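You operate a simulated robot arm through the tools that you are given. There is no shell and no other tool. Be economical: measure what you need, move in short steps, check, and stop when the job is done.

You are at the controls of a simulated robot arm. One attempt, no reset.

JOB
Prove the stop button: with it pushed in, start must not run.
Fine: power on, push stop, press start, twist the stop free, power off.
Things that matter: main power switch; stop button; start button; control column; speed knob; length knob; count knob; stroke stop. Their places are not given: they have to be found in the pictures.

Only the result counts: the job must be done as asked and must still hold three seconds after the hand-in. Knocking over, shifting, dropping, spilling or breaking anything else fails it.

ROBOT AND FRAMES
A 6-joint arm with a two-finger parallel gripper, fixed in place. Base frame: the origin is at the foot of the arm, x ahead of it, y to its left, z up. Readings come in cm, degrees, newtons and seconds.
With the tool pointing down near the work surface it reaches from about 26 to 68 cm from the base axis. Its first joint turns from -66.0 to 66.0 degrees. Payload 2.9 kg.
The TCP is the grasp point between the finger pads, 3 cm short of the fingertips. In the tool frame z runs along the fingers and y along their closing line. The gripper opens to 11 cm. The fingers are 2 cm wide and 1 cm thick; the gripper's body (4.8 by 11.2 cm) begins 5.5 cm behind the TCP.
Orientation is told as [roll, pitch, yaw] about the base's x, y, z axes, in that order, counted from this pose: with the fingers straight down and closing along the base's y, the tool's x points along the base's -x, its y along +y and its z along -z.

CONTROLS
- The arm moves only by the tool servo_tool. Its argument "rows" is a list of rows, each a list of 3 entries, a list of its own where there are three numbers: the shift along the base's x, y, z in cm, then the turn, a rotation vector about the base's x, y, z in degrees, then the opening, from 0 (shut) to 1 (fully open). In form: [[[x, y, z], [ax, ay, az], hand], ...]. A call has 1 to 8 rows; each row shifts and turns the commanded pose from where the row before left it. Each row takes 0.2 s and may step no farther than 5 cm and 8.6 degrees from the row before; otherwise, or with a gripper value out of range, the whole call is refused. A pose out of reach is approached as far as the arm can. The call stops where the force on the tool passes 40 N (or 10 N more than at its start, if that is more) or the arm is blocked; 0.2 s more then pass. The fingers move at their own pace (about 10.8 cm/s each) and stop on an object; they squeeze with about 45 N. The grip force told is the motor's: it shows also when the fingers shut on nothing. Time passes only in rows, and 0.2 s behind the last, so rows that do not move let the fingers close. The reply holds the time, the measured pose of the TCP, the force on the tool along the base axes, the opening and the grip force, in the units named above and with some noise, and new pictures: "views" is both (left out), scene, wrist or none.
- Cameras (640 x 400 px; columns grow to the right, rows downward): "scene" is fixed at [8.99, 43.95, 141.4]; the picture's right is [-0.64, -0.77, 0.00], its down [-0.33, 0.27, -0.91] and it looks along [0.70, -0.58, -0.42] (base axes); focal length 345 px, centre (320, 200). "wrist" rides on the gripper at [-3.6, 0, -5.7] in the tool frame; the picture's right is [0.00, -1.00, 0.00], its down [0.97, 0.00, -0.24] and it looks along [0.24, 0.00, 0.97] (tool axes); focal length 218 px, centre (320, 200).
- locate(camera, pixels): there is no depth. For up to 12 entries [column, row, z] of the newest picture of that camera ("zoom" is the newest enlarged one), the place [x, y] in the base frame at which the ray of that pixel passes the height z, good to about 0.3 cm, but the place of the scene camera against the robot may be out by one fixed shift of up to 2.5 cm in any direction. It takes no simulated time.
- inspect(camera, box): a new picture of the part [left, top, right, bottom] of that camera's present view, enlarged. It takes no simulated time.
- hand_in(): hands the job in; it is judged then, once.

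Work in short steps. Measure before you move; look again where a grasp or a placing could have gone wrong, and mend it. You have 80 turns and 150 pictures in all, those below and enlarged ones among them. Open the gripper and draw the arm clear of the work before you hand the job in, unless the task says otherwise; then end with one line.

The tools are called after ">>>" as a command line: name --argument value ..., lists and objects as JSON in quotes. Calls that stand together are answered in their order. servo_tool: Moves the arm, as the interface text tells. Its arguments: {"type":"object","properties":{"rows":{"type":"array","items":{"type":"array"}},"views":{"type":"string","enum":["both","scene","wrist","none"]}},"required":["rows"]} The other tools are called the same way: locate (camera, pixels) gives the place at which the rays of pixels pass given heights; inspect (camera, box) takes an enlarged picture of a part of a camera's view; hand_in () hands the job in.

At the start:

```text
time: 0.0
ee_pos: [39.42, 11.26, 122.61]
ee_rot: [-0.1, 0.0, 0.0]
contact_force: [0.5, -0.2, 0.3]
gripper_width: 11.01
grasp_force: 0.1
```

scene: 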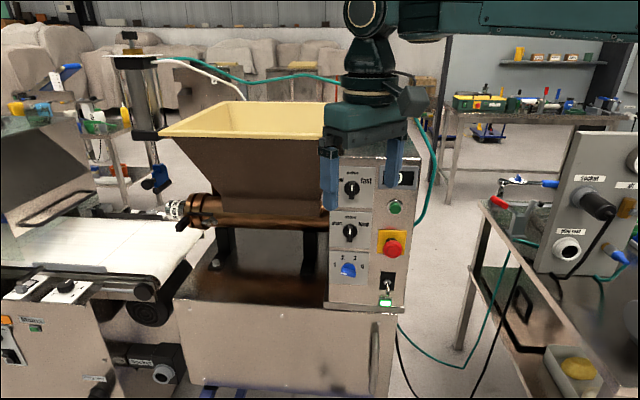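
wrist: 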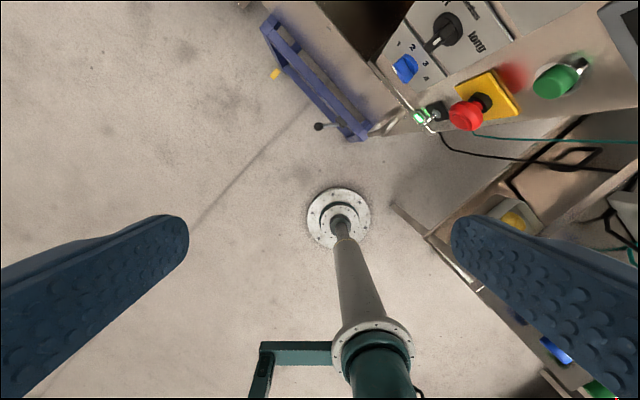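

I'll first enlarge the control column in both views to identify the controls.

>>> inspect --camera "scene" --box '[310, 140, 440, 320]'

>>> inspect --camera "wrist" --box '[360, 0, 640, 175]'

```text
2.22 times, centred on (375, 230) of scene
```

zoom: 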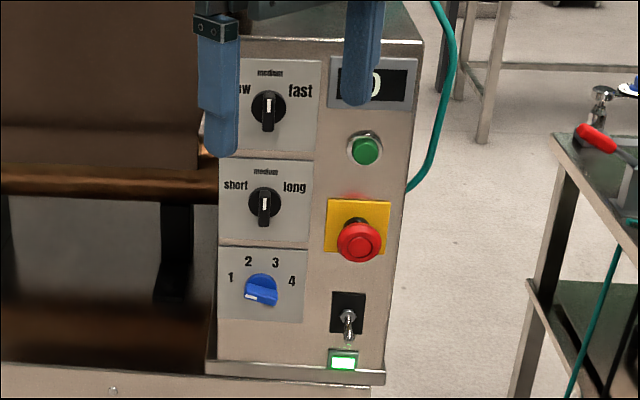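

```text
2.29 times, centred on (500, 88) of wrist
```

zoom: 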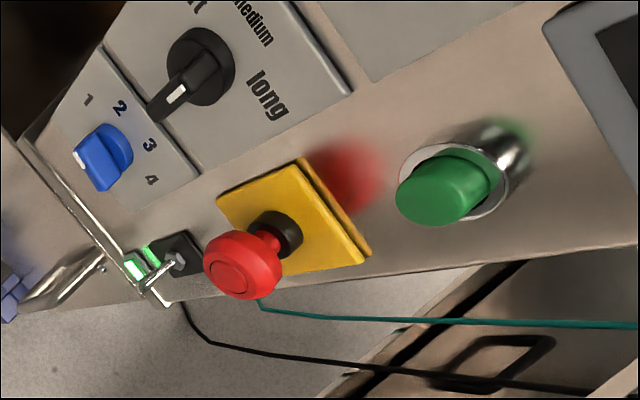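

The panel face seems to be vertical with its normal near (-0.7, 0.7, 0), and the stop cap near [46.5, -7, 99.5]. I yaw -45° and start tilting the tool toward the panel while staying back.

>>> servo_tool --rows '[[[0, 0, 0], [0, 0, -7.5], 1], [[0, 0, 0], [0, 0, -7.5], 1], [[0, 0, 0], [0, 0, -7.5], 1], [[0, 0, 0], [0, 0, -7.5], 1], [[0, 0, 0], [0, 0, -7.5], 1], [[0, 0, 0], [0, 0, -7.5], 1], [[-1, 1, 0], [-5.3, -5.3, 0], 1], [[-1, 1, 0], [-5.3, -5.3, 0], 1]]' --views "none"

>>> servo_tool --rows '[[[0, 0, 0], [-5.3, -5.3, 0], 0.5], [[0, 0, 0], [-5.3, -5.3, 0], 0.5], [[0, 0, 0], [-5.3, -5.3, 0], 0.5], [[0, 0, 0], [-5.3, -5.3, 0], 0.5]]'

```text
time: 1.8
ee_pos: [38.47, 13.31, 122.48]
ee_rot: [0.6, -11.0, -44.7]
contact_force: [-0.8, 0.2, 0.8]
gripper_width: 11.03
grasp_force: 0.0
out of reach, approached as far as the arm can: row 7
```

```text
time: 2.8
ee_pos: [38.53, 13.13, 122.6]
ee_rot: [0.9, -41.2, -45.1]
contact_force: [-0.3, -0.6, -0.3]
gripper_width: 5.49
grasp_force: 0.1
```

scene: 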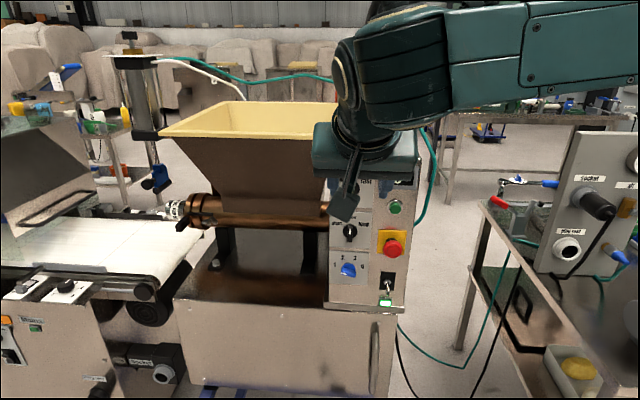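
wrist: 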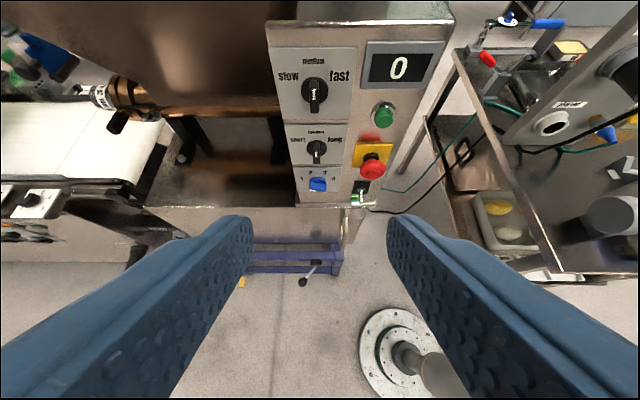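

The panel's edges appear level in the wrist picture, so yaw -45° fits. The display shows "0". I tilt the remaining 45° and lower by about 16 cm.

>>> servo_tool --rows '[[[-1, 0, -2], [-5.3, -5.3, 0], 0.5], [[-1, 0, -2], [-5.3, -5.3, 0], 0.5], [[-1, 0, -2], [-5.3, -5.3, 0], 0.5], [[-1, 0, -2], [-5.3, -5.3, 0], 0.5], [[-1, 0, -2], [-5.3, -5.3, 0], 0.5], [[-1, 0, -2], [-5.3, -5.3, 0], 0.5]]'

```text
time: 4.2
ee_pos: [32.21, 8.17, 104.63]
ee_rot: [0.6, -84.5, -44.4]
contact_force: [-0.8, 0.3, -0.7]
gripper_width: 5.49
grasp_force: 0.1
out of reach, approached as far as the arm can: row 5, 6
```

scene: 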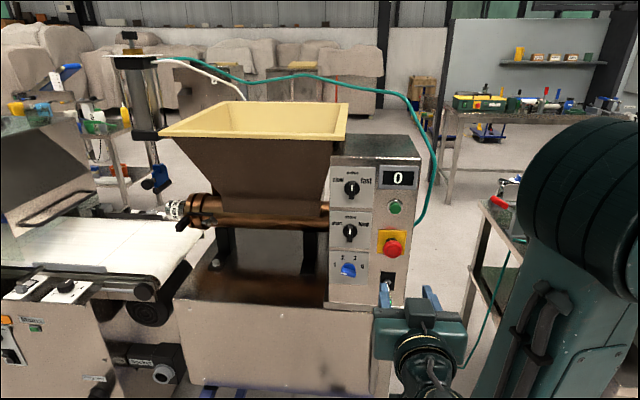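
wrist: 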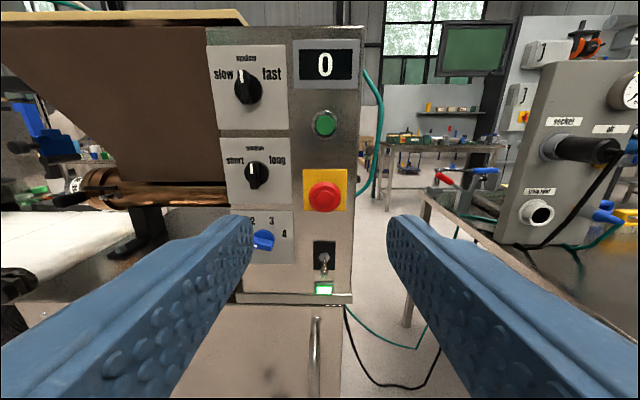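

The view is square on to the panel: start (325,123), stop (323,196), toggle (323,260), lamp (323,288). I enlarge the toggle and lamp to read the power state.

>>> inspect --camera "wrist" --box '[290, 160, 360, 310]'

>>> inspect --camera "wrist" --box '[200, 20, 370, 150]'

>>> inspect --camera "scene" --box '[320, 150, 430, 320]'

```text
2.67 times, centred on (325, 235) of wrist
```

zoom: 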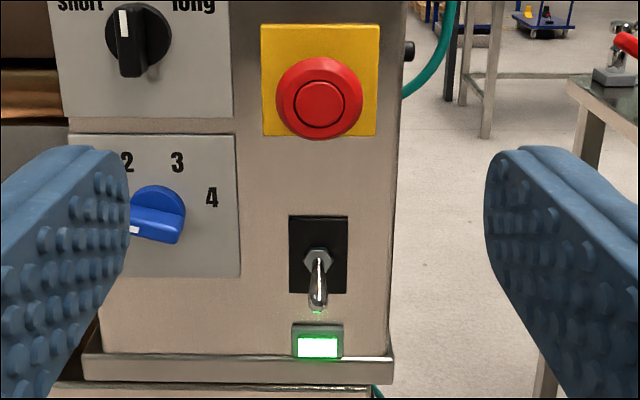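

```text
3.08 times, centred on (285, 85) of wrist
```

zoom: 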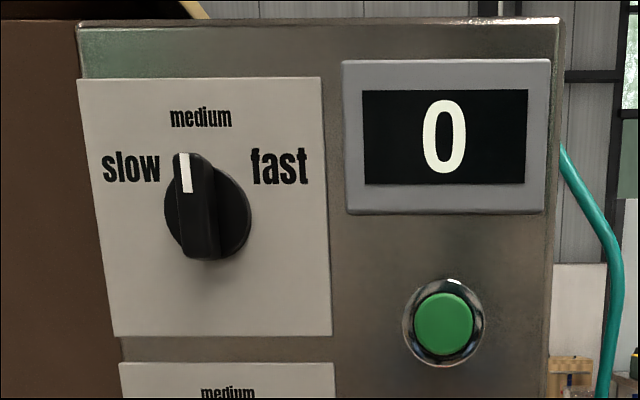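

```text
2.35 times, centred on (375, 235) of scene
```

zoom: 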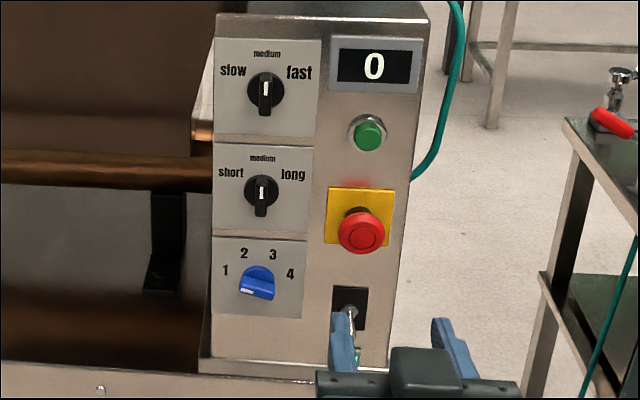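

The lamp glows and the display is lit with the lever down, so power may already be on; flipping the lever will tell. First I record rays for depth triangulation: panel features at assumed heights.

>>> locate --camera "wrist" --pixels '[[323, 196, 100], [323, 196, 99], [325, 123, 108], [325, 123, 107], [323, 258, 90], [323, 258, 88], [323, 276, 88], [323, 276, 86], [352, 303, 82], [352, 303, 80], [206, 27, 120], [206, 27, 122]]'

>>> servo_tool --rows '[[[0, 0, -2], [0, 0, 0], 0.5], [[0, 0, -2], [0, 0, 0], 0.5], [[0, 0, -2], [0, 0, 0], 0]]' --views "wrist"

```text
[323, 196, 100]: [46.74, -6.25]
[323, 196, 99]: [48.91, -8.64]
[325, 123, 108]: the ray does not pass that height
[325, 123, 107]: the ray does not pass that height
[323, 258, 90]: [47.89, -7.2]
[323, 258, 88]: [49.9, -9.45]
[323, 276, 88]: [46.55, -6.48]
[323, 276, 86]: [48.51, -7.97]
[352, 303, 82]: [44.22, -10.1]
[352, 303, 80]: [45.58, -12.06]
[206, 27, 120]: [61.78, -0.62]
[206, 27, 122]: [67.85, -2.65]
```

```text
time: 5.0
ee_pos: [32.19, 8.47, 98.48]
ee_rot: [2.1, -86.0, -46.3]
contact_force: [-0.6, -0.9, 0.3]
gripper_width: 0.0
grasp_force: 29.1
```

wrist: 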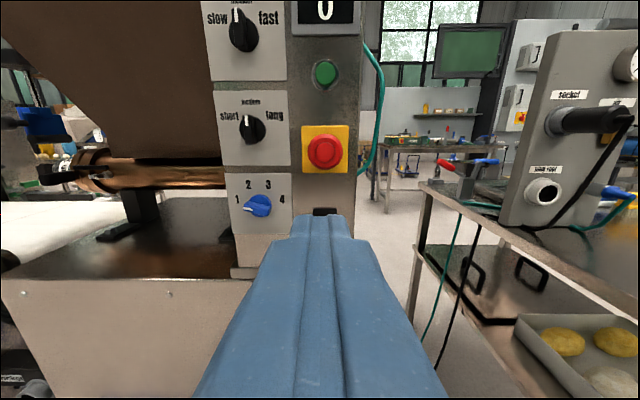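

The fingers are shut and the move was clean. I take the second rays for stop (325,151), start (326,74) and knob panel corners.

>>> locate --camera "wrist" --pixels '[[325, 151, 100], [325, 151, 101], [325, 151, 99], [326, 74, 108], [326, 74, 110], [325, 211, 90], [325, 211, 88], [303, 125, 102], [303, 173, 97]]'

>>> inspect --camera "wrist" --box '[220, 40, 400, 270]'

```text
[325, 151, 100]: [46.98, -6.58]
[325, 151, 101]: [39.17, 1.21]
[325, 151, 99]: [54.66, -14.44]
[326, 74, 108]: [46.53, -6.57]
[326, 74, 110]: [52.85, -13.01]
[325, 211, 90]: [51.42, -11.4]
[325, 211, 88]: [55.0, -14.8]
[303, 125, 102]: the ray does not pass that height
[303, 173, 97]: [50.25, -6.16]
```

```text
1.74 times, centred on (310, 155) of wrist
```

zoom: 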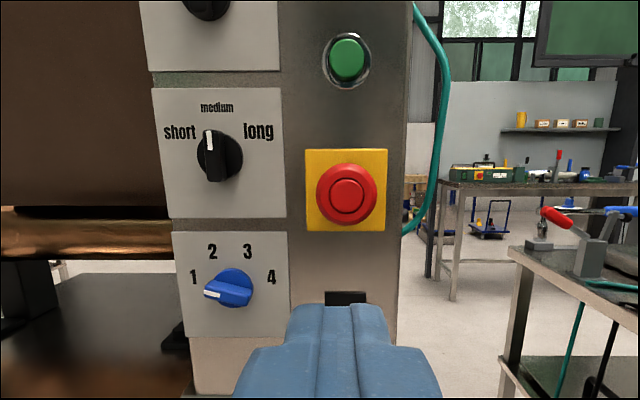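

Triangulation: stop cap face ≈ [46.85, -6.4, 100.0], panel plane about 4.7 cm behind it, toggle pivot z≈88.3 with lever tip z≈86.5. I lower the shut fingers to z≈84.2, level the tool, still far from the panel.

>>> servo_tool --rows '[[[0, 0, -3], [-1.4, -1.4, 0], 0], [[0, 0, -3], [-1.4, -1.4, 0], 0], [[0, 0, -3], [0, 0, 0], 0], [[0, 0, -3], [0, 0, 0], 0], [[0, 0, -2.2], [0, 0, 0], 0]]'

```text
time: 6.2
ee_pos: [32.27, 8.3, 84.12]
ee_rot: [88.1, -89.9, -132.2]
contact_force: [-0.2, -0.4, 0.4]
gripper_width: 0.0
grasp_force: 37.6
```

scene: 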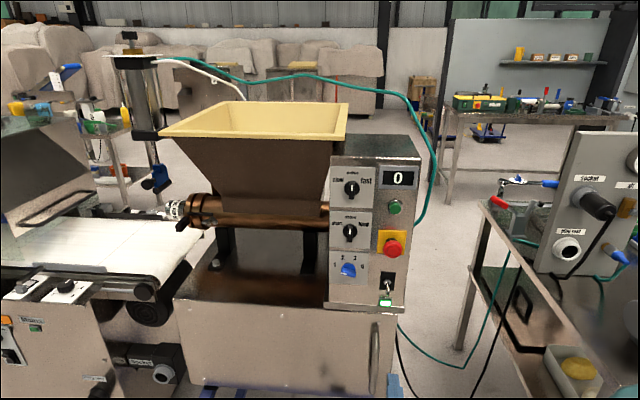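
wrist: 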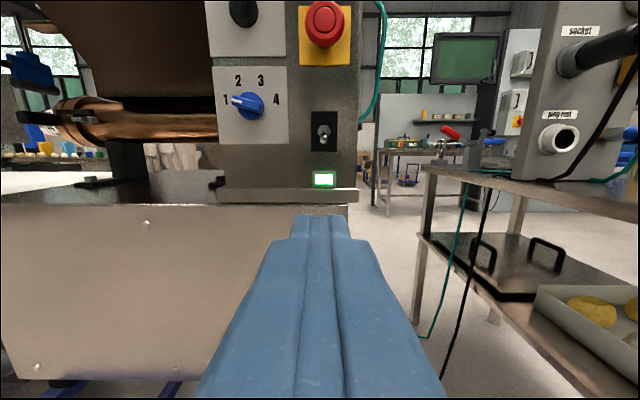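

The tool is level and aimed just below the toggle at (324,132). I enlarge the lever to determine its tip.

>>> inspect --camera "wrist" --box '[280, 95, 370, 225]'

>>> locate --camera "wrist" --pixels '[[323, 130, 88.5], [323, 139, 86.5], [323, 139, 86], [323, 172, 83], [323, 188, 81], [323, 188, 80], [323, 139, 87]]'

```text
3.08 times, centred on (325, 160) of wrist
```

zoom: 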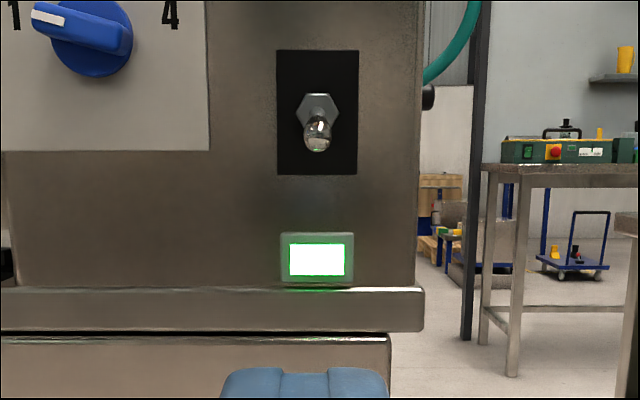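

```text
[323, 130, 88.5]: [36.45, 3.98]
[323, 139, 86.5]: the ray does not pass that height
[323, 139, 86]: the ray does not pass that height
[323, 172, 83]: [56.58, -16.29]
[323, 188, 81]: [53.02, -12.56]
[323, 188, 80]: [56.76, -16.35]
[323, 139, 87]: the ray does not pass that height
```

Combining three poses: panel at ~29 cm horizontal from camera (n≈-40.2), pivot z≈89.6, lever tip z≈88, protruding ~2 cm. I raise to z≈85.8 and advance 15 cm along (0.707,-0.707).

>>> servo_tool --rows '[[[2.12, -2.12, 1.7], [0, 0, 0], 0], [[2.12, -2.12, 0], [0, 0, 0], 0], [[2.12, -2.12, 0], [0, 0, 0], 0], [[2.12, -2.12, 0], [0, 0, 0], 0], [[2.12, -2.12, 0], [0, 0, 0], 0]]'

```text
time: 7.4
ee_pos: [32.74, 2.21, 85.84]
ee_rot: [11.4, -89.8, -55.7]
contact_force: [0.6, 0.2, -0.3]
gripper_width: 0.01
grasp_force: 37.3
out of reach, approached as far as the arm can: row 1, 2, 3, 4, 5
```

scene: 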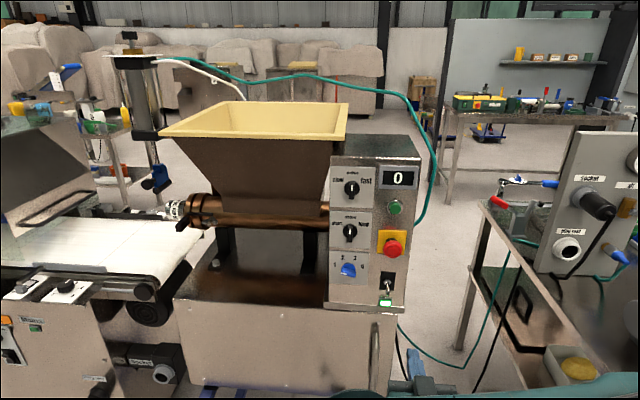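
wrist: 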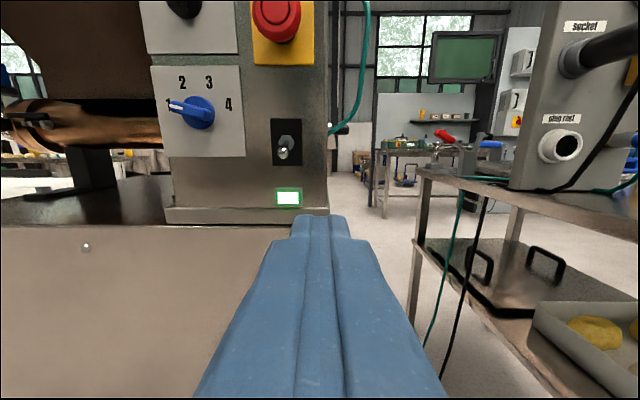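

The arm couldn't follow the straight line (moved mainly -y; toggle now at (285,147)). I test whether +x moves work from here, in small steps.

>>> servo_tool --rows '[[[1.5, 0, 0], [0, 0, 0], 0], [[1.5, 0, 0], [0, 0, 0], 0]]' --views "none"

>>> servo_tool --rows '[[[0, 0, 2], [0, 0, 0], 0], [[0, 0, 2], [0, 0, 0], 0]]' --views "none"

```text
time: 8.0
ee_pos: [32.9, 2.7, 85.52]
ee_rot: [9.6, -89.8, -54.0]
contact_force: [-0.1, -0.3, -0.1]
gripper_width: 0.0
grasp_force: 37.8
out of reach, approached as far as the arm can: row 1, 2
```

```text
time: 8.6
ee_pos: [32.69, 2.74, 89.64]
ee_rot: [28.6, -89.8, -72.8]
contact_force: [-0.2, -0.9, 0.2]
gripper_width: 0.0
grasp_force: 38.1
```

Pure vertical works, but +x is blocked — likely a wrist singularity with the tool horizontal and perpendicular to the arm plane. I tilt back by 30° (tool pointing 30° downward), raise a bit, then try to go forward.

>>> servo_tool --rows '[[[0, 0, 1], [5.3, 5.3, 0], 0], [[0, 0, 1], [5.3, 5.3, 0], 0], [[0, 0, 1], [5.3, 5.3, 0], 0], [[0, 0, 1], [5.3, 5.3, 0], 0]]' --views "none"

>>> servo_tool --rows '[[[1.5, 0, 0], [0, 0, 0], 0], [[1.5, 0, 0], [0, 0, 0], 0]]' --views "wrist"

```text
time: 9.6
ee_pos: [33.35, 3.27, 93.48]
ee_rot: [0.8, -59.9, -45.0]
contact_force: [-0.7, -0.5, 0.2]
gripper_width: 0.01
grasp_force: 37.5
out of reach, approached as far as the arm can: row 3, 4
```

```text
time: 10.2
ee_pos: [36.39, 3.17, 93.44]
ee_rot: [0.7, -59.9, -45.0]
contact_force: [-0.2, -0.4, -0.3]
gripper_width: 0.0
grasp_force: 37.3
```

wrist: 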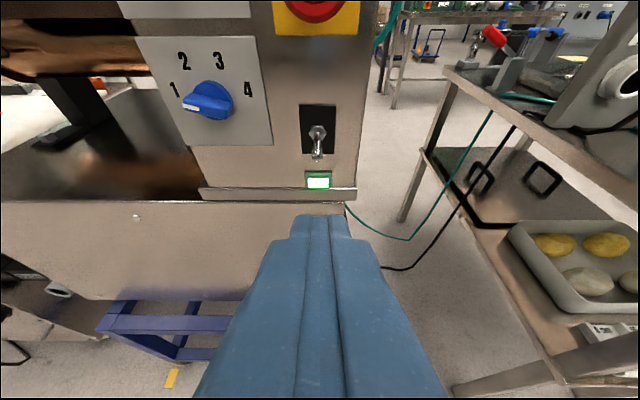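

Forward motion works with this tilt, and the lever rays agree (pivot n≈-40.2, z≈89.6; tip n≈-38.1, z≈88). I go down to z≈87.2 and forward 9.5 cm, leaving ~2 cm before the lever.

>>> servo_tool --rows '[[[1, -1, -2], [0, 0, 0], 0], [[1, -1, -2], [0, 0, 0], 0], [[1, -1, -2], [0, 0, 0], 0], [[2, -1.8, -0.2], [0, 0, 0], 0], [[1.94, -1.7, 0], [0, 0, 0], 0]]'

```text
time: 11.4
ee_pos: [43.36, -3.49, 87.35]
ee_rot: [0.8, -60.0, -45.0]
contact_force: [-0.3, 0.1, -0.2]
gripper_width: 0.0
grasp_force: 37.8
```

scene: 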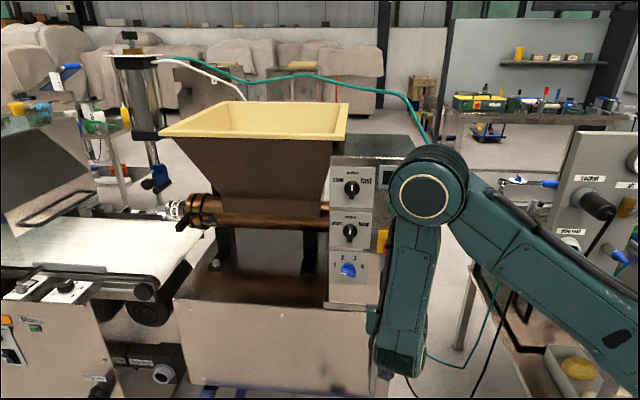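
wrist: 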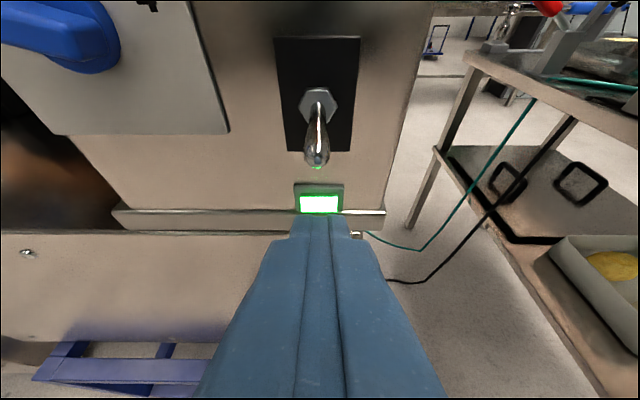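

Lever tip at (317,165), aligned with the fingers (col 320). I slide 2.4 cm forward under it, then lift in steps.

>>> servo_tool --rows '[[[0.85, -0.85, 0], [0, 0, 0], 0], [[0.85, -0.85, 0], [0, 0, 0], 0]]' --views "wrist"

>>> servo_tool --rows '[[[0, 0, 0.7], [0, 0, 0], 0], [[0, 0, 0.7], [0, 0, 0], 0], [[0, 0, 0.7], [0, 0, 0], 0], [[0, 0, 0.7], [0, 0, 0], 0], [[0, 0, 0.7], [0, 0, 0], 0], [[0, 0, 0.7], [0, 0, 0], 0]]' --views "wrist"

```text
time: 12.0
ee_pos: [45.02, -5.05, 87.48]
ee_rot: [0.8, -60.0, -45.1]
contact_force: [0.1, -1.2, -0.3]
gripper_width: 0.02
grasp_force: 37.8
```

wrist: 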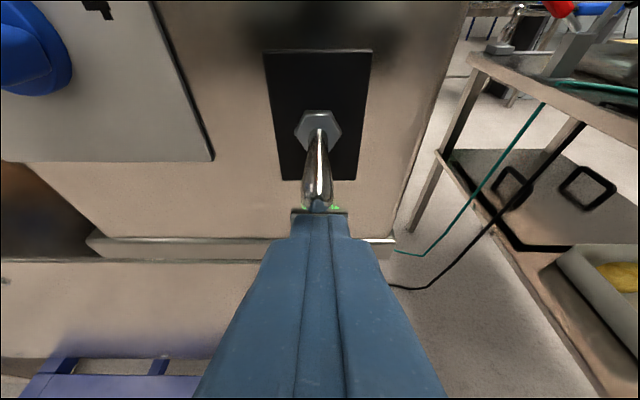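

```text
time: 13.3
ee_pos: [44.58, -4.82, 90.32]
ee_rot: [0.1, -58.7, -44.6]
contact_force: [-1.2, 2.3, -3.0]
gripper_width: 0.01
grasp_force: 37.8
stopped in row 6: the force on the tool passed its limit (the readings are from after the stop); the commanded pose is now the measured one
```

wrist: 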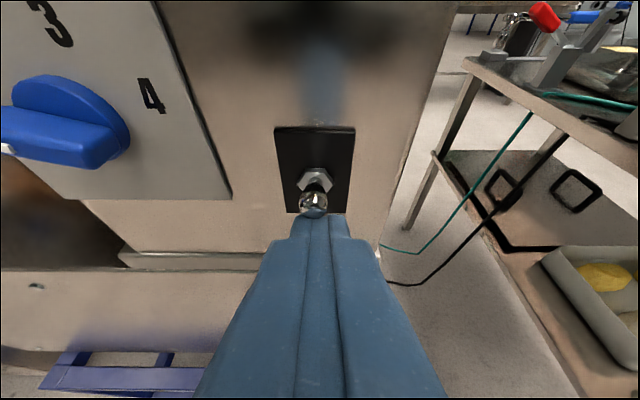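

The lever moved up with a force peak. I retreat 5 cm straight back to see lever and lamp.

>>> servo_tool --rows '[[[-1.2, 1.2, 0], [0, 0, 0], 0], [[-1.2, 1.2, 0], [0, 0, 0], 0], [[-1.2, 1.2, 0], [0, 0, 0], 0]]' --views "wrist"

```text
time: 14.1
ee_pos: [41.03, -1.24, 90.38]
ee_rot: [0.2, -58.8, -44.7]
contact_force: [0.0, -0.1, -0.5]
gripper_width: 0.0
grasp_force: 37.6
```

wrist: 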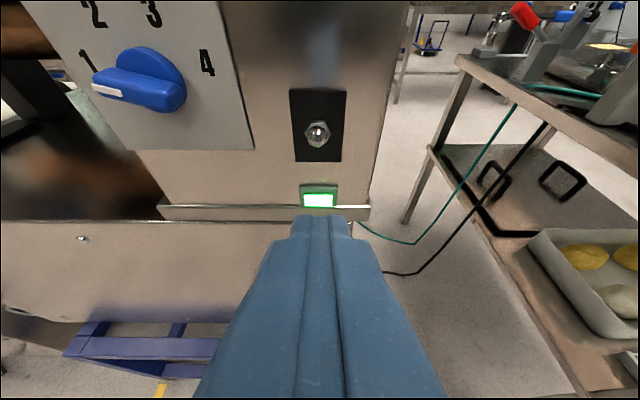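

The lever now points up (it faces the camera at (318,133)), lamp still glows. I enlarge it, and raise the arm to see the display.

>>> inspect --camera "wrist" --box '[280, 80, 360, 220]'

>>> servo_tool --rows '[[[-2, 2, 3], [0, 0, 0], 0], [[-2, 2, 3], [0, 0, 0], 0], [[-1, 1, 3], [0, 0, 0], 0], [[-1, 1, 3], [0, 0, 0], 0]]'

```text
2.86 times, centred on (320, 150) of wrist
```

zoom: 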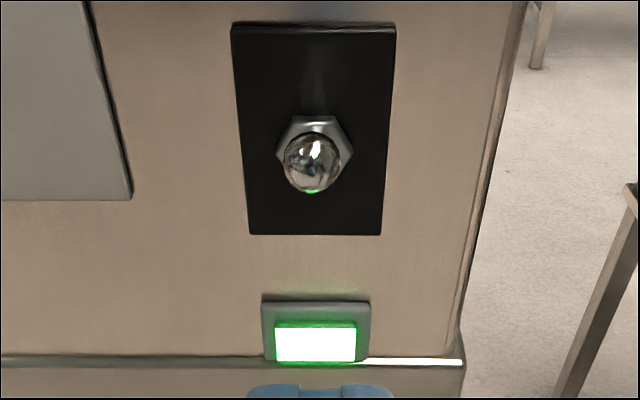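

```text
time: 15.1
ee_pos: [35.11, 4.79, 102.21]
ee_rot: [0.3, -58.8, -44.7]
contact_force: [0.6, 0.1, -0.2]
gripper_width: 0.0
grasp_force: 37.7
```

scene: 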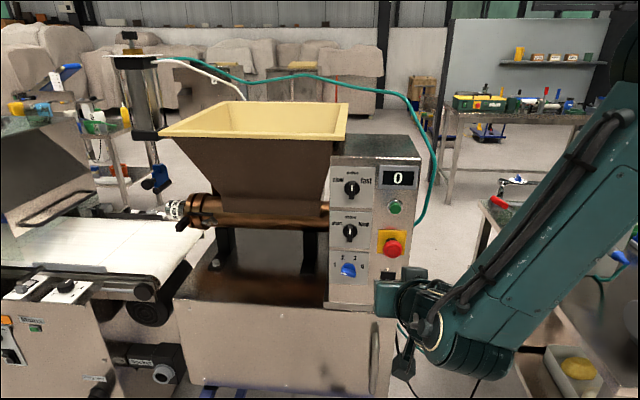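
wrist: 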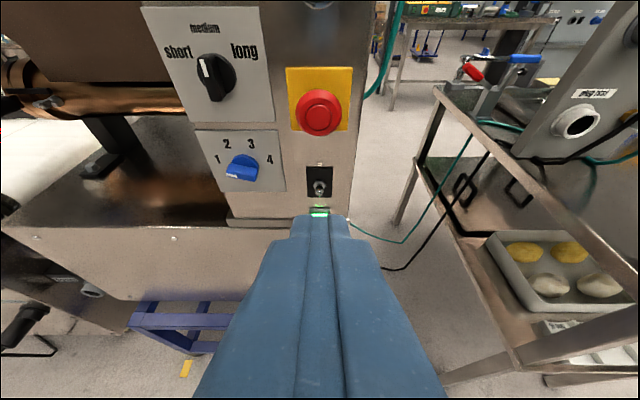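

Display still shows "0". I enlarge the toggle from this angle and in the scene for lever position.

>>> inspect --camera "wrist" --box '[290, 150, 350, 230]'

>>> inspect --camera "scene" --box '[360, 160, 430, 310]'

```text
5.00 times, centred on (320, 190) of wrist
```

zoom: 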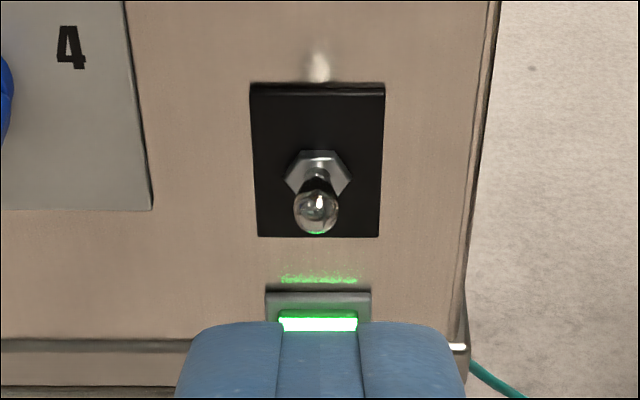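

```text
2.67 times, centred on (395, 235) of scene
```

zoom: 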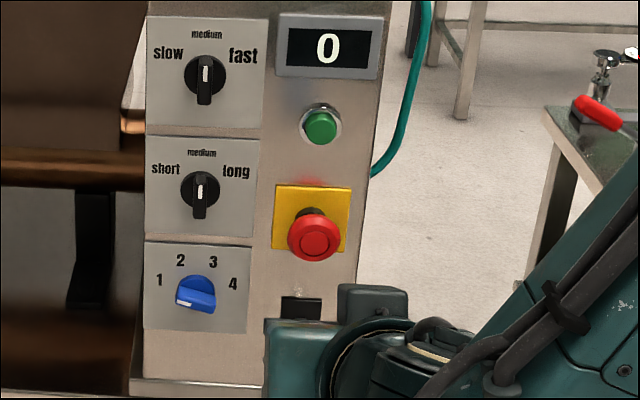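

The lever is at about +24° versus about -28° before, so it is thrown to the other position, up = on (lamp seems always lit). Next, the stop: cap at (319,112) is in line; I bring the fingertip edge to z≈100 and up to ~1.5 cm in front of the cap.

>>> servo_tool --rows '[[[2, -1.8, -0.5], [0, 0, 0], 0], [[2, -1.9, -0.5], [0, 0, 0], 0], [[2, -1.9, -0.5], [0, 0, 0], 0], [[2.1, -2.1, 0], [0, 0, 0], 0]]' --views "wrist"

```text
time: 16.1
ee_pos: [43.05, -3.24, 100.91]
ee_rot: [0.1, -58.8, -44.5]
contact_force: [0.0, -0.1, -0.1]
gripper_width: 0.0
grasp_force: 38.1
```

wrist: 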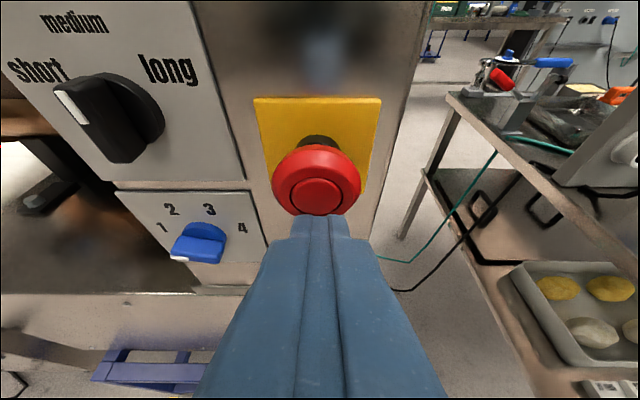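

Cap centre at (317,194), z≈99.5. I push forward in small steps, 3.4 cm at most, with the force limit as stop.

>>> servo_tool --rows '[[[0.5, -0.4, -0.4], [0, 0, 0], 0], [[0.3, -0.3, -0.2], [0, 0, 0], 0], [[0.3, -0.3, 0], [0, 0, 0], 0], [[0.3, -0.3, 0], [0, 0, 0], 0], [[0.25, -0.25, 0], [0, 0, 0], 0], [[0.25, -0.25, 0], [0, 0, 0], 0], [[0.25, -0.25, 0], [0, 0, 0], 0], [[0.25, -0.25, 0], [0, 0, 0], 0]]' --views "wrist"

```text
time: 17.2
ee_pos: [44.39, -4.04, 100.13]
ee_rot: [-0.1, -58.4, -44.2]
contact_force: [-13.1, 10.5, 3.8]
gripper_width: 0.0
grasp_force: 38.2
stopped in row 5: the force on the tool passed its limit (the readings are from after the stop); the commanded pose is now the measured one
```

wrist: 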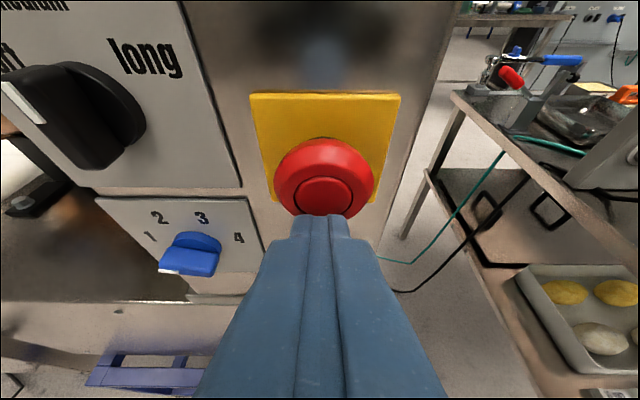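

Contact with 40 N reached; it may be pushed in. I push once more from here to be sure it reaches its stop.

>>> servo_tool --rows '[[[0.25, -0.25, 0], [0, 0, 0], 0], [[0.25, -0.25, 0], [0, 0, 0], 0], [[0.25, -0.25, 0], [0, 0, 0], 0], [[0.25, -0.25, 0], [0, 0, 0], 0]]' --views "none"

>>> servo_tool --rows '[[[-1, 1, 0], [0, 0, 0], 0], [[-1.5, 1.5, 0], [0, 0, 0], 0], [[-2, 2, 0], [0, 0, 0], 0]]' --views "both"

```text
time: 17.6
ee_pos: [44.54, -4.17, 100.08]
ee_rot: [-0.3, -58.1, -43.9]
contact_force: [-13.0, 9.5, 4.4]
gripper_width: 0.01
grasp_force: 37.9
stopped in row 1: the force on the tool passed its limit (the readings are from after the stop); the commanded pose is now the measured one
```

```text
time: 18.4
ee_pos: [39.93, 0.26, 100.25]
ee_rot: [-0.2, -58.2, -43.9]
contact_force: [-0.4, 0.4, 0.3]
gripper_width: 0.0
grasp_force: 37.5
```

scene: 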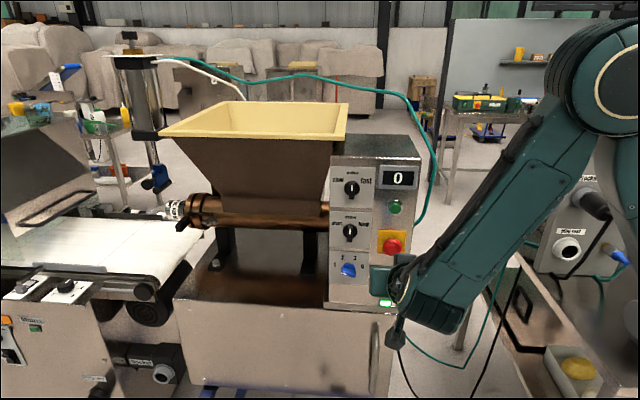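
wrist: 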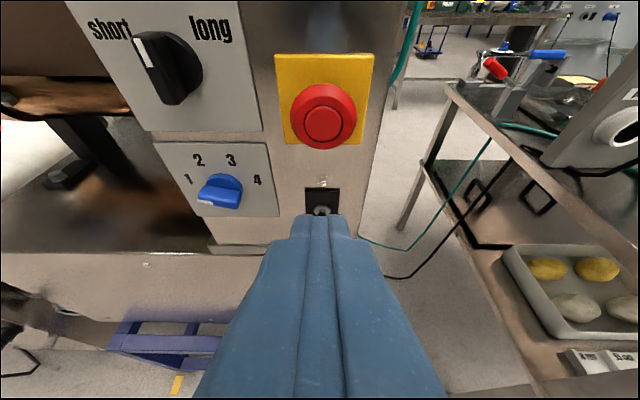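

The black neck is no longer visible, suggesting the cap is latched in. I enlarge the scene to compare.

>>> inspect --camera "scene" --box '[360, 160, 430, 310]'

```text
2.67 times, centred on (395, 235) of scene
```

zoom: 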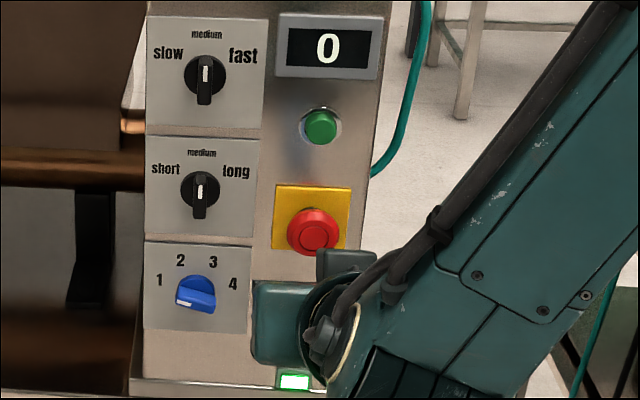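

Stop is latched (cap flush toward plate: zoom row 231 vs 237, neck hidden). Now I rise 8.7 cm to the start button and look.

>>> servo_tool --rows '[[[0, 0, 3], [0, 0, 0], 0], [[0, 0, 3], [0, 0, 0], 0], [[0.7, -0.7, 2.7], [0, 0, 0], 0], [[0.7, -0.7, 0], [0, 0, 0], 0]]' --views "wrist"

```text
time: 19.4
ee_pos: [41.51, -1.07, 108.71]
ee_rot: [-0.3, -58.2, -43.8]
contact_force: [1.3, 0.5, -0.9]
gripper_width: 0.03
grasp_force: 37.7
```

wrist: 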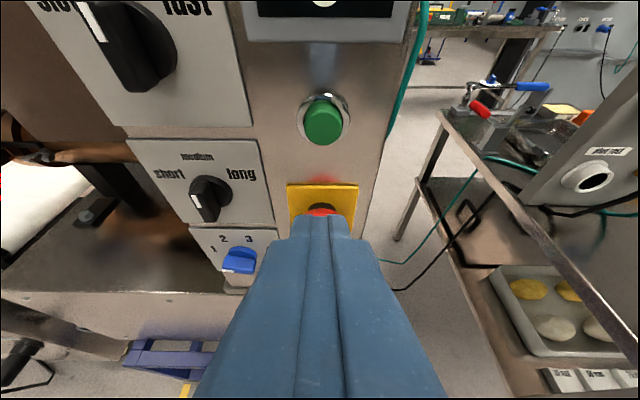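

Start button centre (324,122), estimated z≈109.25 and face n≈-38.5. I raise 1.2 cm, shift slightly right, and push with small steps.

>>> servo_tool --rows '[[[0.8, -1.2, 1.2], [0, 0, 0], 0], [[0.9, -0.9, 0], [0, 0, 0], 0], [[0.5, -0.5, 0], [0, 0, 0], 0]]' --views "wrist"

```text
time: 20.2
ee_pos: [43.5, -3.75, 109.9]
ee_rot: [-0.2, -58.1, -44.0]
contact_force: [-1.0, 0.1, 0.1]
gripper_width: 0.0
grasp_force: 37.5
```

wrist: 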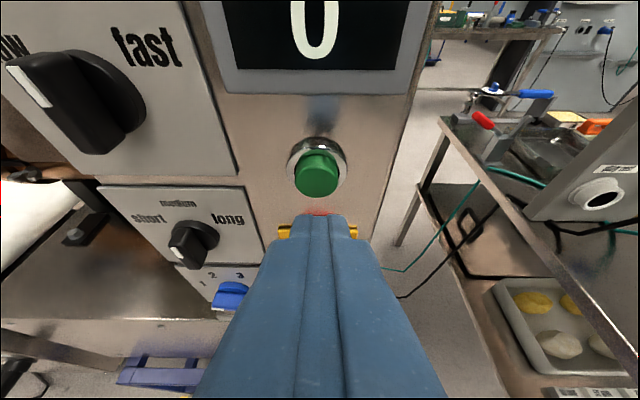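

Aligned (button at (317,174)). Now I press in 0.35 cm steps until the force limit.

>>> servo_tool --rows '[[[0.4, -0.3, 0], [0, 0, 0], 0], [[0.3, -0.3, 0], [0, 0, 0], 0], [[0.25, -0.25, 0], [0, 0, 0], 0], [[0.25, -0.25, 0], [0, 0, 0], 0], [[0.25, -0.25, 0], [0, 0, 0], 0], [[0.25, -0.25, 0], [0, 0, 0], 0], [[0.25, -0.25, 0], [0, 0, 0], 0], [[0.25, -0.25, 0], [0, 0, 0], 0]]' --views "both"

```text
time: 22.0
ee_pos: [45.64, -5.91, 110.0]
ee_rot: [-0.1, -58.3, -44.0]
contact_force: [-2.4, 3.9, -0.2]
gripper_width: 0.0
grasp_force: 38.4
```

scene: 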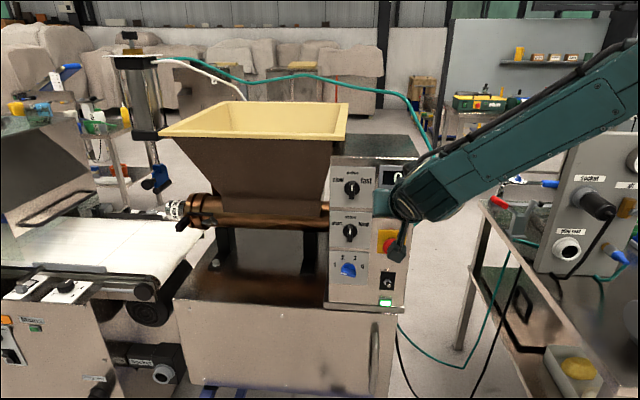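
wrist: 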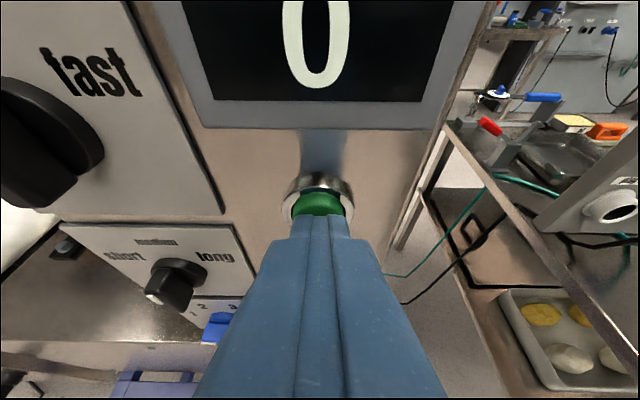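

Contact has just begun (≈4 N along the normal). I keep pressing.

>>> servo_tool --rows '[[[0.2, -0.2, 0], [0, 0, 0], 0], [[0.2, -0.2, 0], [0, 0, 0], 0], [[0.2, -0.2, 0], [0, 0, 0], 0], [[0.2, -0.2, 0], [0, 0, 0], 0], [[0.2, -0.2, 0], [0, 0, 0], 0], [[0.2, -0.2, 0], [0, 0, 0], 0]]' --views "both"

```text
time: 22.6
ee_pos: [45.9, -6.01, 109.97]
ee_rot: [-0.2, -58.0, -43.7]
contact_force: [-18.7, 12.9, 8.3]
gripper_width: 0.0
grasp_force: 37.6
stopped in row 3: the force on the tool passed its limit (the readings are from after the stop); the commanded pose is now the measured one
```

scene: 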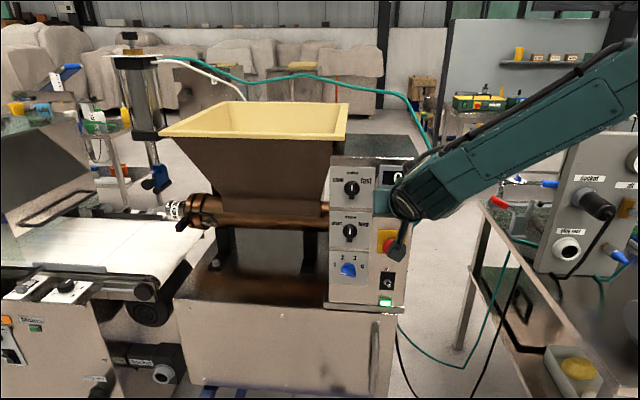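
wrist: 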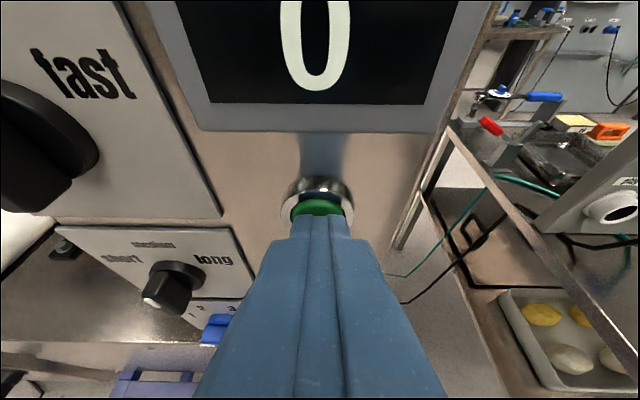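

The green cap went in visibly; display stays "0". I enlarge to check the press and push a little more.

>>> inspect --camera "wrist" --box '[260, 160, 380, 250]'

>>> servo_tool --rows '[[[0.2, -0.2, 0], [0, 0, 0], 0], [[0.2, -0.2, 0], [0, 0, 0], 0], [[0.2, -0.2, 0], [0, 0, 0], 0]]' --views "wrist"

>>> inspect --camera "wrist" --box '[260, 160, 380, 250]'

```text
4.44 times, centred on (320, 205) of wrist
```

zoom: 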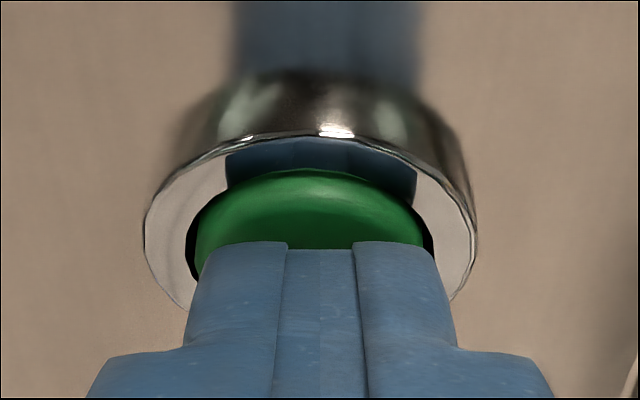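

```text
time: 23.0
ee_pos: [45.87, -6.05, 109.93]
ee_rot: [-0.3, -57.8, -43.7]
contact_force: [-18.4, 12.1, 8.3]
gripper_width: 0.0
grasp_force: 37.2
stopped in row 1: the force on the tool passed its limit (the readings are from after the stop); the commanded pose is now the measured one
```

wrist: 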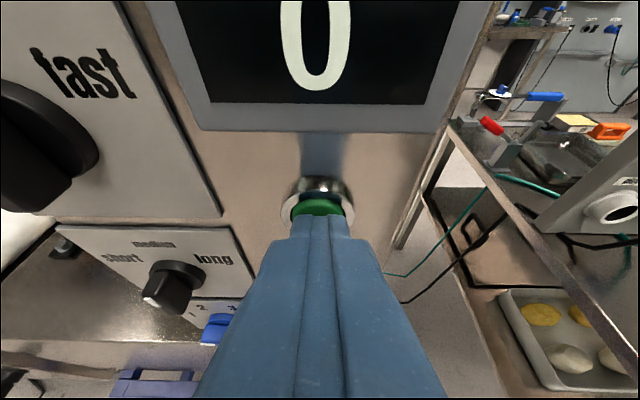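

```text
4.44 times, centred on (320, 205) of wrist
```

zoom: 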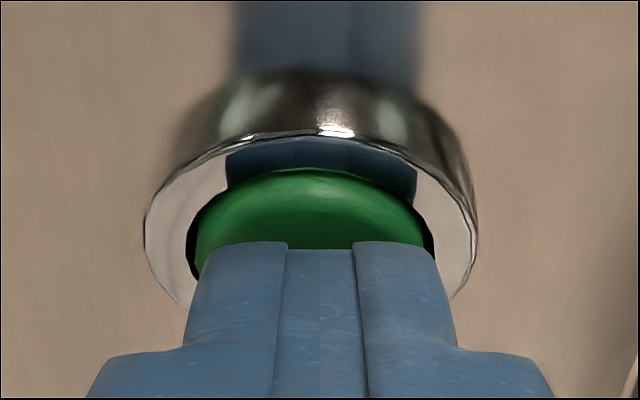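

Both pushes end at the same place (bottomed or nearly; finger edge close to the right ring rim). For certainty I back off, shift 0.15 cm left and press again to compare depth.

>>> servo_tool --rows '[[[-1.0, 1.0, 0], [0, 0, 0], 0], [[0.1, 0.1, 0.1], [0, 0, 0], 0]]' --views "wrist"

>>> inspect --camera "wrist" --box '[260, 130, 380, 220]'

>>> servo_tool --rows '[[[0.4, -0.4, 0], [0, 0, 0], 0], [[0.3, -0.3, 0], [0, 0, 0], 0], [[0.2, -0.2, 0], [0, 0, 0], 0], [[0.15, -0.15, 0], [0, 0, 0], 0], [[0.15, -0.15, 0], [0, 0, 0], 0], [[0.15, -0.15, 0], [0, 0, 0], 0], [[0.15, -0.15, 0], [0, 0, 0], 0]]' --views "wrist"

>>> inspect --camera "wrist" --box '[260, 160, 380, 250]'

```text
time: 23.6
ee_pos: [45.0, -4.97, 110.01]
ee_rot: [-0.4, -57.8, -43.7]
contact_force: [-0.5, 0.4, -0.1]
gripper_width: 0.01
grasp_force: 37.5
```

wrist: 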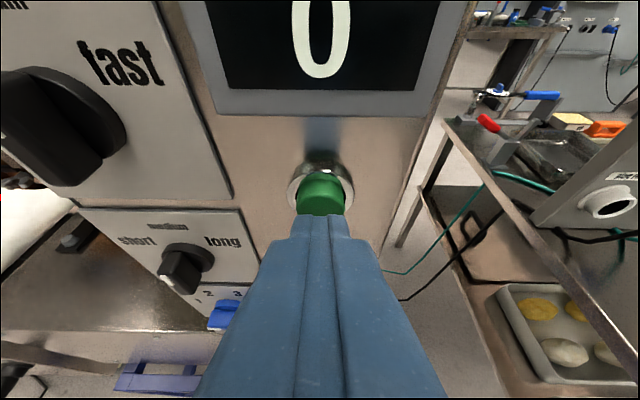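

```text
4.44 times, centred on (320, 175) of wrist
```

zoom: 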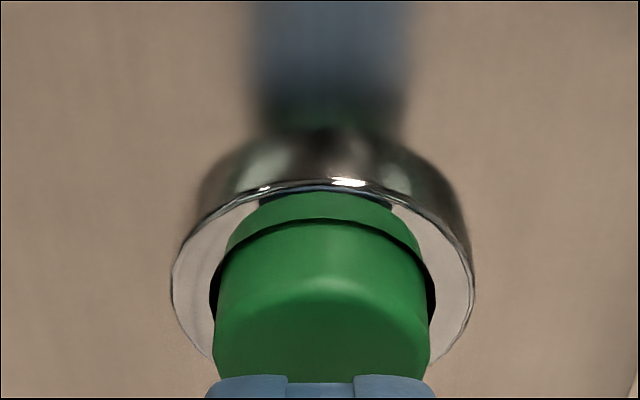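

```text
time: 24.7
ee_pos: [46.02, -5.87, 109.84]
ee_rot: [-0.3, -57.6, -43.6]
contact_force: [-19.2, 12.7, 9.0]
gripper_width: 0.0
grasp_force: 38.1
stopped in row 5: the force on the tool passed its limit (the readings are from after the stop); the commanded pose is now the measured one
```

wrist: 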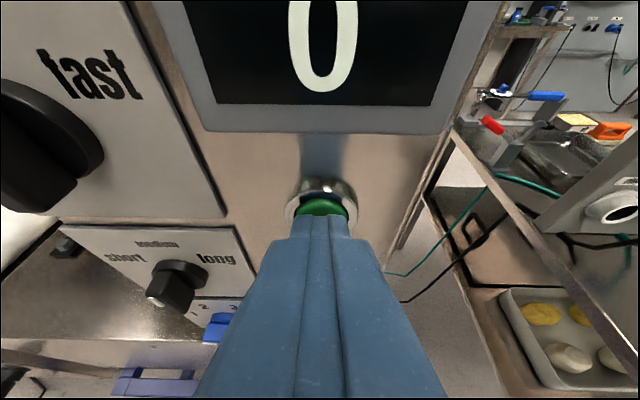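

```text
4.44 times, centred on (320, 205) of wrist
```

zoom: 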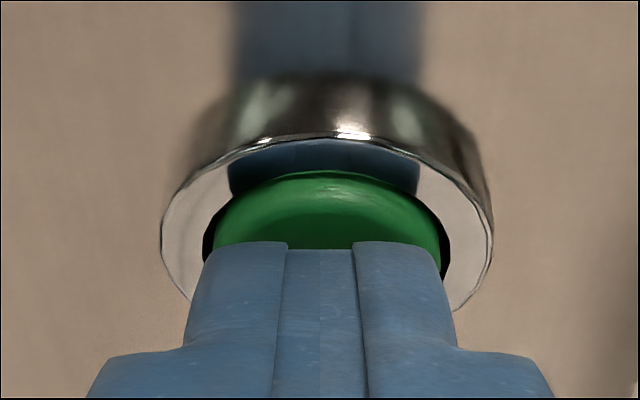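

Same depth with spring-back confirmed: start was fully pressed and display stayed 0. I back off, go down to z≈100.7 and open the fingers to about 6 cm to grip the stop cap.

>>> servo_tool --rows '[[[-2.4, 2.4, 0], [0, 0, 0], 0], [[-2.4, 2.4, 0], [0, 0, 0], 0.55], [[0, 0, -4.5], [0, 0, 0], 0.55], [[0, 0, -4.6], [0, 0, 0], 0.55], [[0, 0, 0], [0, 0, 0], 0.55]]' --views "both"

```text
time: 25.9
ee_pos: [41.5, -1.41, 100.49]
ee_rot: [-0.3, -57.6, -43.8]
contact_force: [-0.2, -0.8, -0.9]
gripper_width: 6.04
grasp_force: 0.0
```

scene: 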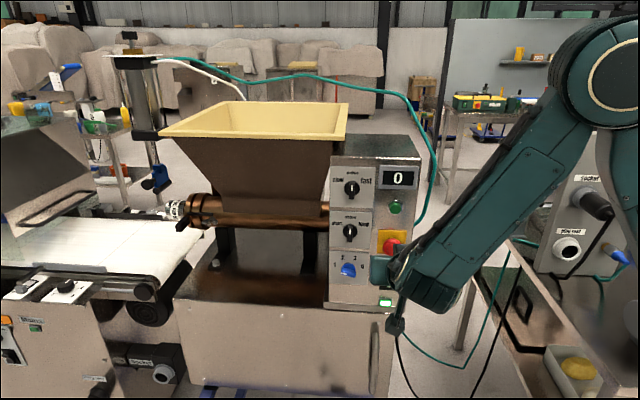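
wrist: 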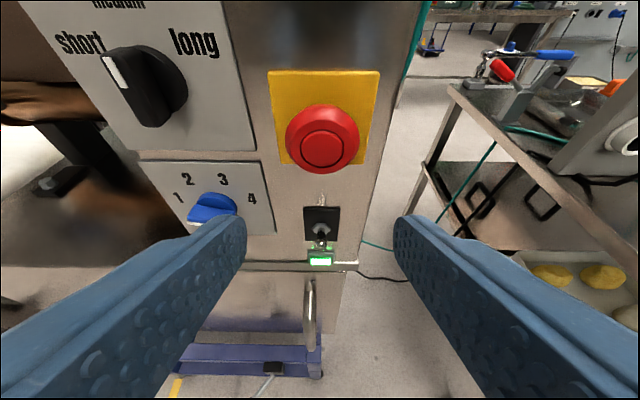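

Cap centre (322,148) is nearly centred between fingers. I square the yaw by 1.2° and advance 5.5 cm so the fingertips flank the cap.

>>> servo_tool --rows '[[[1.5, -1.55, 0.2], [0, 0, -1.2], 0.55], [[1.2, -1.25, 0], [0, 0, 0], 0.55], [[0.7, -0.7, 0], [0, 0, 0], 0.55], [[0.5, -0.5, 0], [0, 0, 0], 0.55]]' --views "wrist"

```text
time: 26.9
ee_pos: [45.22, -5.21, 100.93]
ee_rot: [-0.4, -57.6, -44.8]
contact_force: [-0.5, 0.2, 0.4]
gripper_width: 6.07
grasp_force: 0.1
```

wrist: 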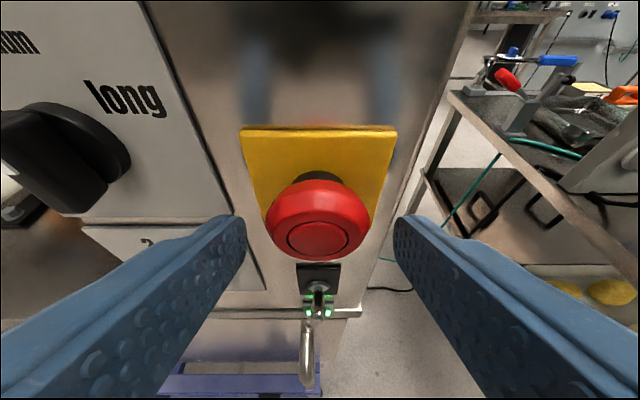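

Fingers flank the cap (centre (319,232)) evenly. I advance another 0.4 cm and close on it.

>>> servo_tool --rows '[[[0.3, -0.3, 0], [0, 0, 0], 0.55], [[0, 0, 0], [0, 0, 0], 0.3], [[0, 0, 0], [0, 0, 0], 0], [[0, 0, 0], [0, 0, 0], 0]]' --views "wrist"

```text
time: 27.9
ee_pos: [45.52, -5.3, 101.04]
ee_rot: [-0.2, -57.6, -44.8]
contact_force: [4.3, 3.5, 0.0]
gripper_width: 4.21
grasp_force: 44.7
```

wrist: 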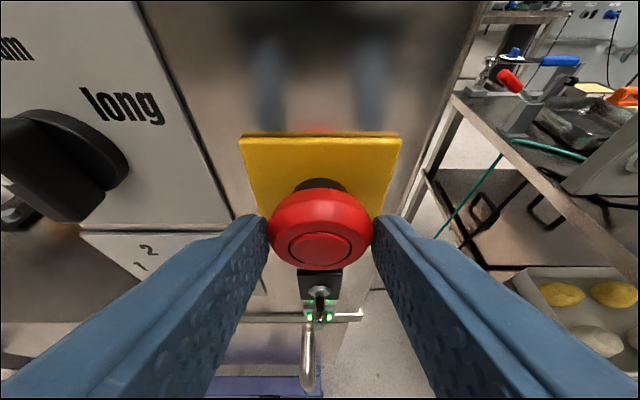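

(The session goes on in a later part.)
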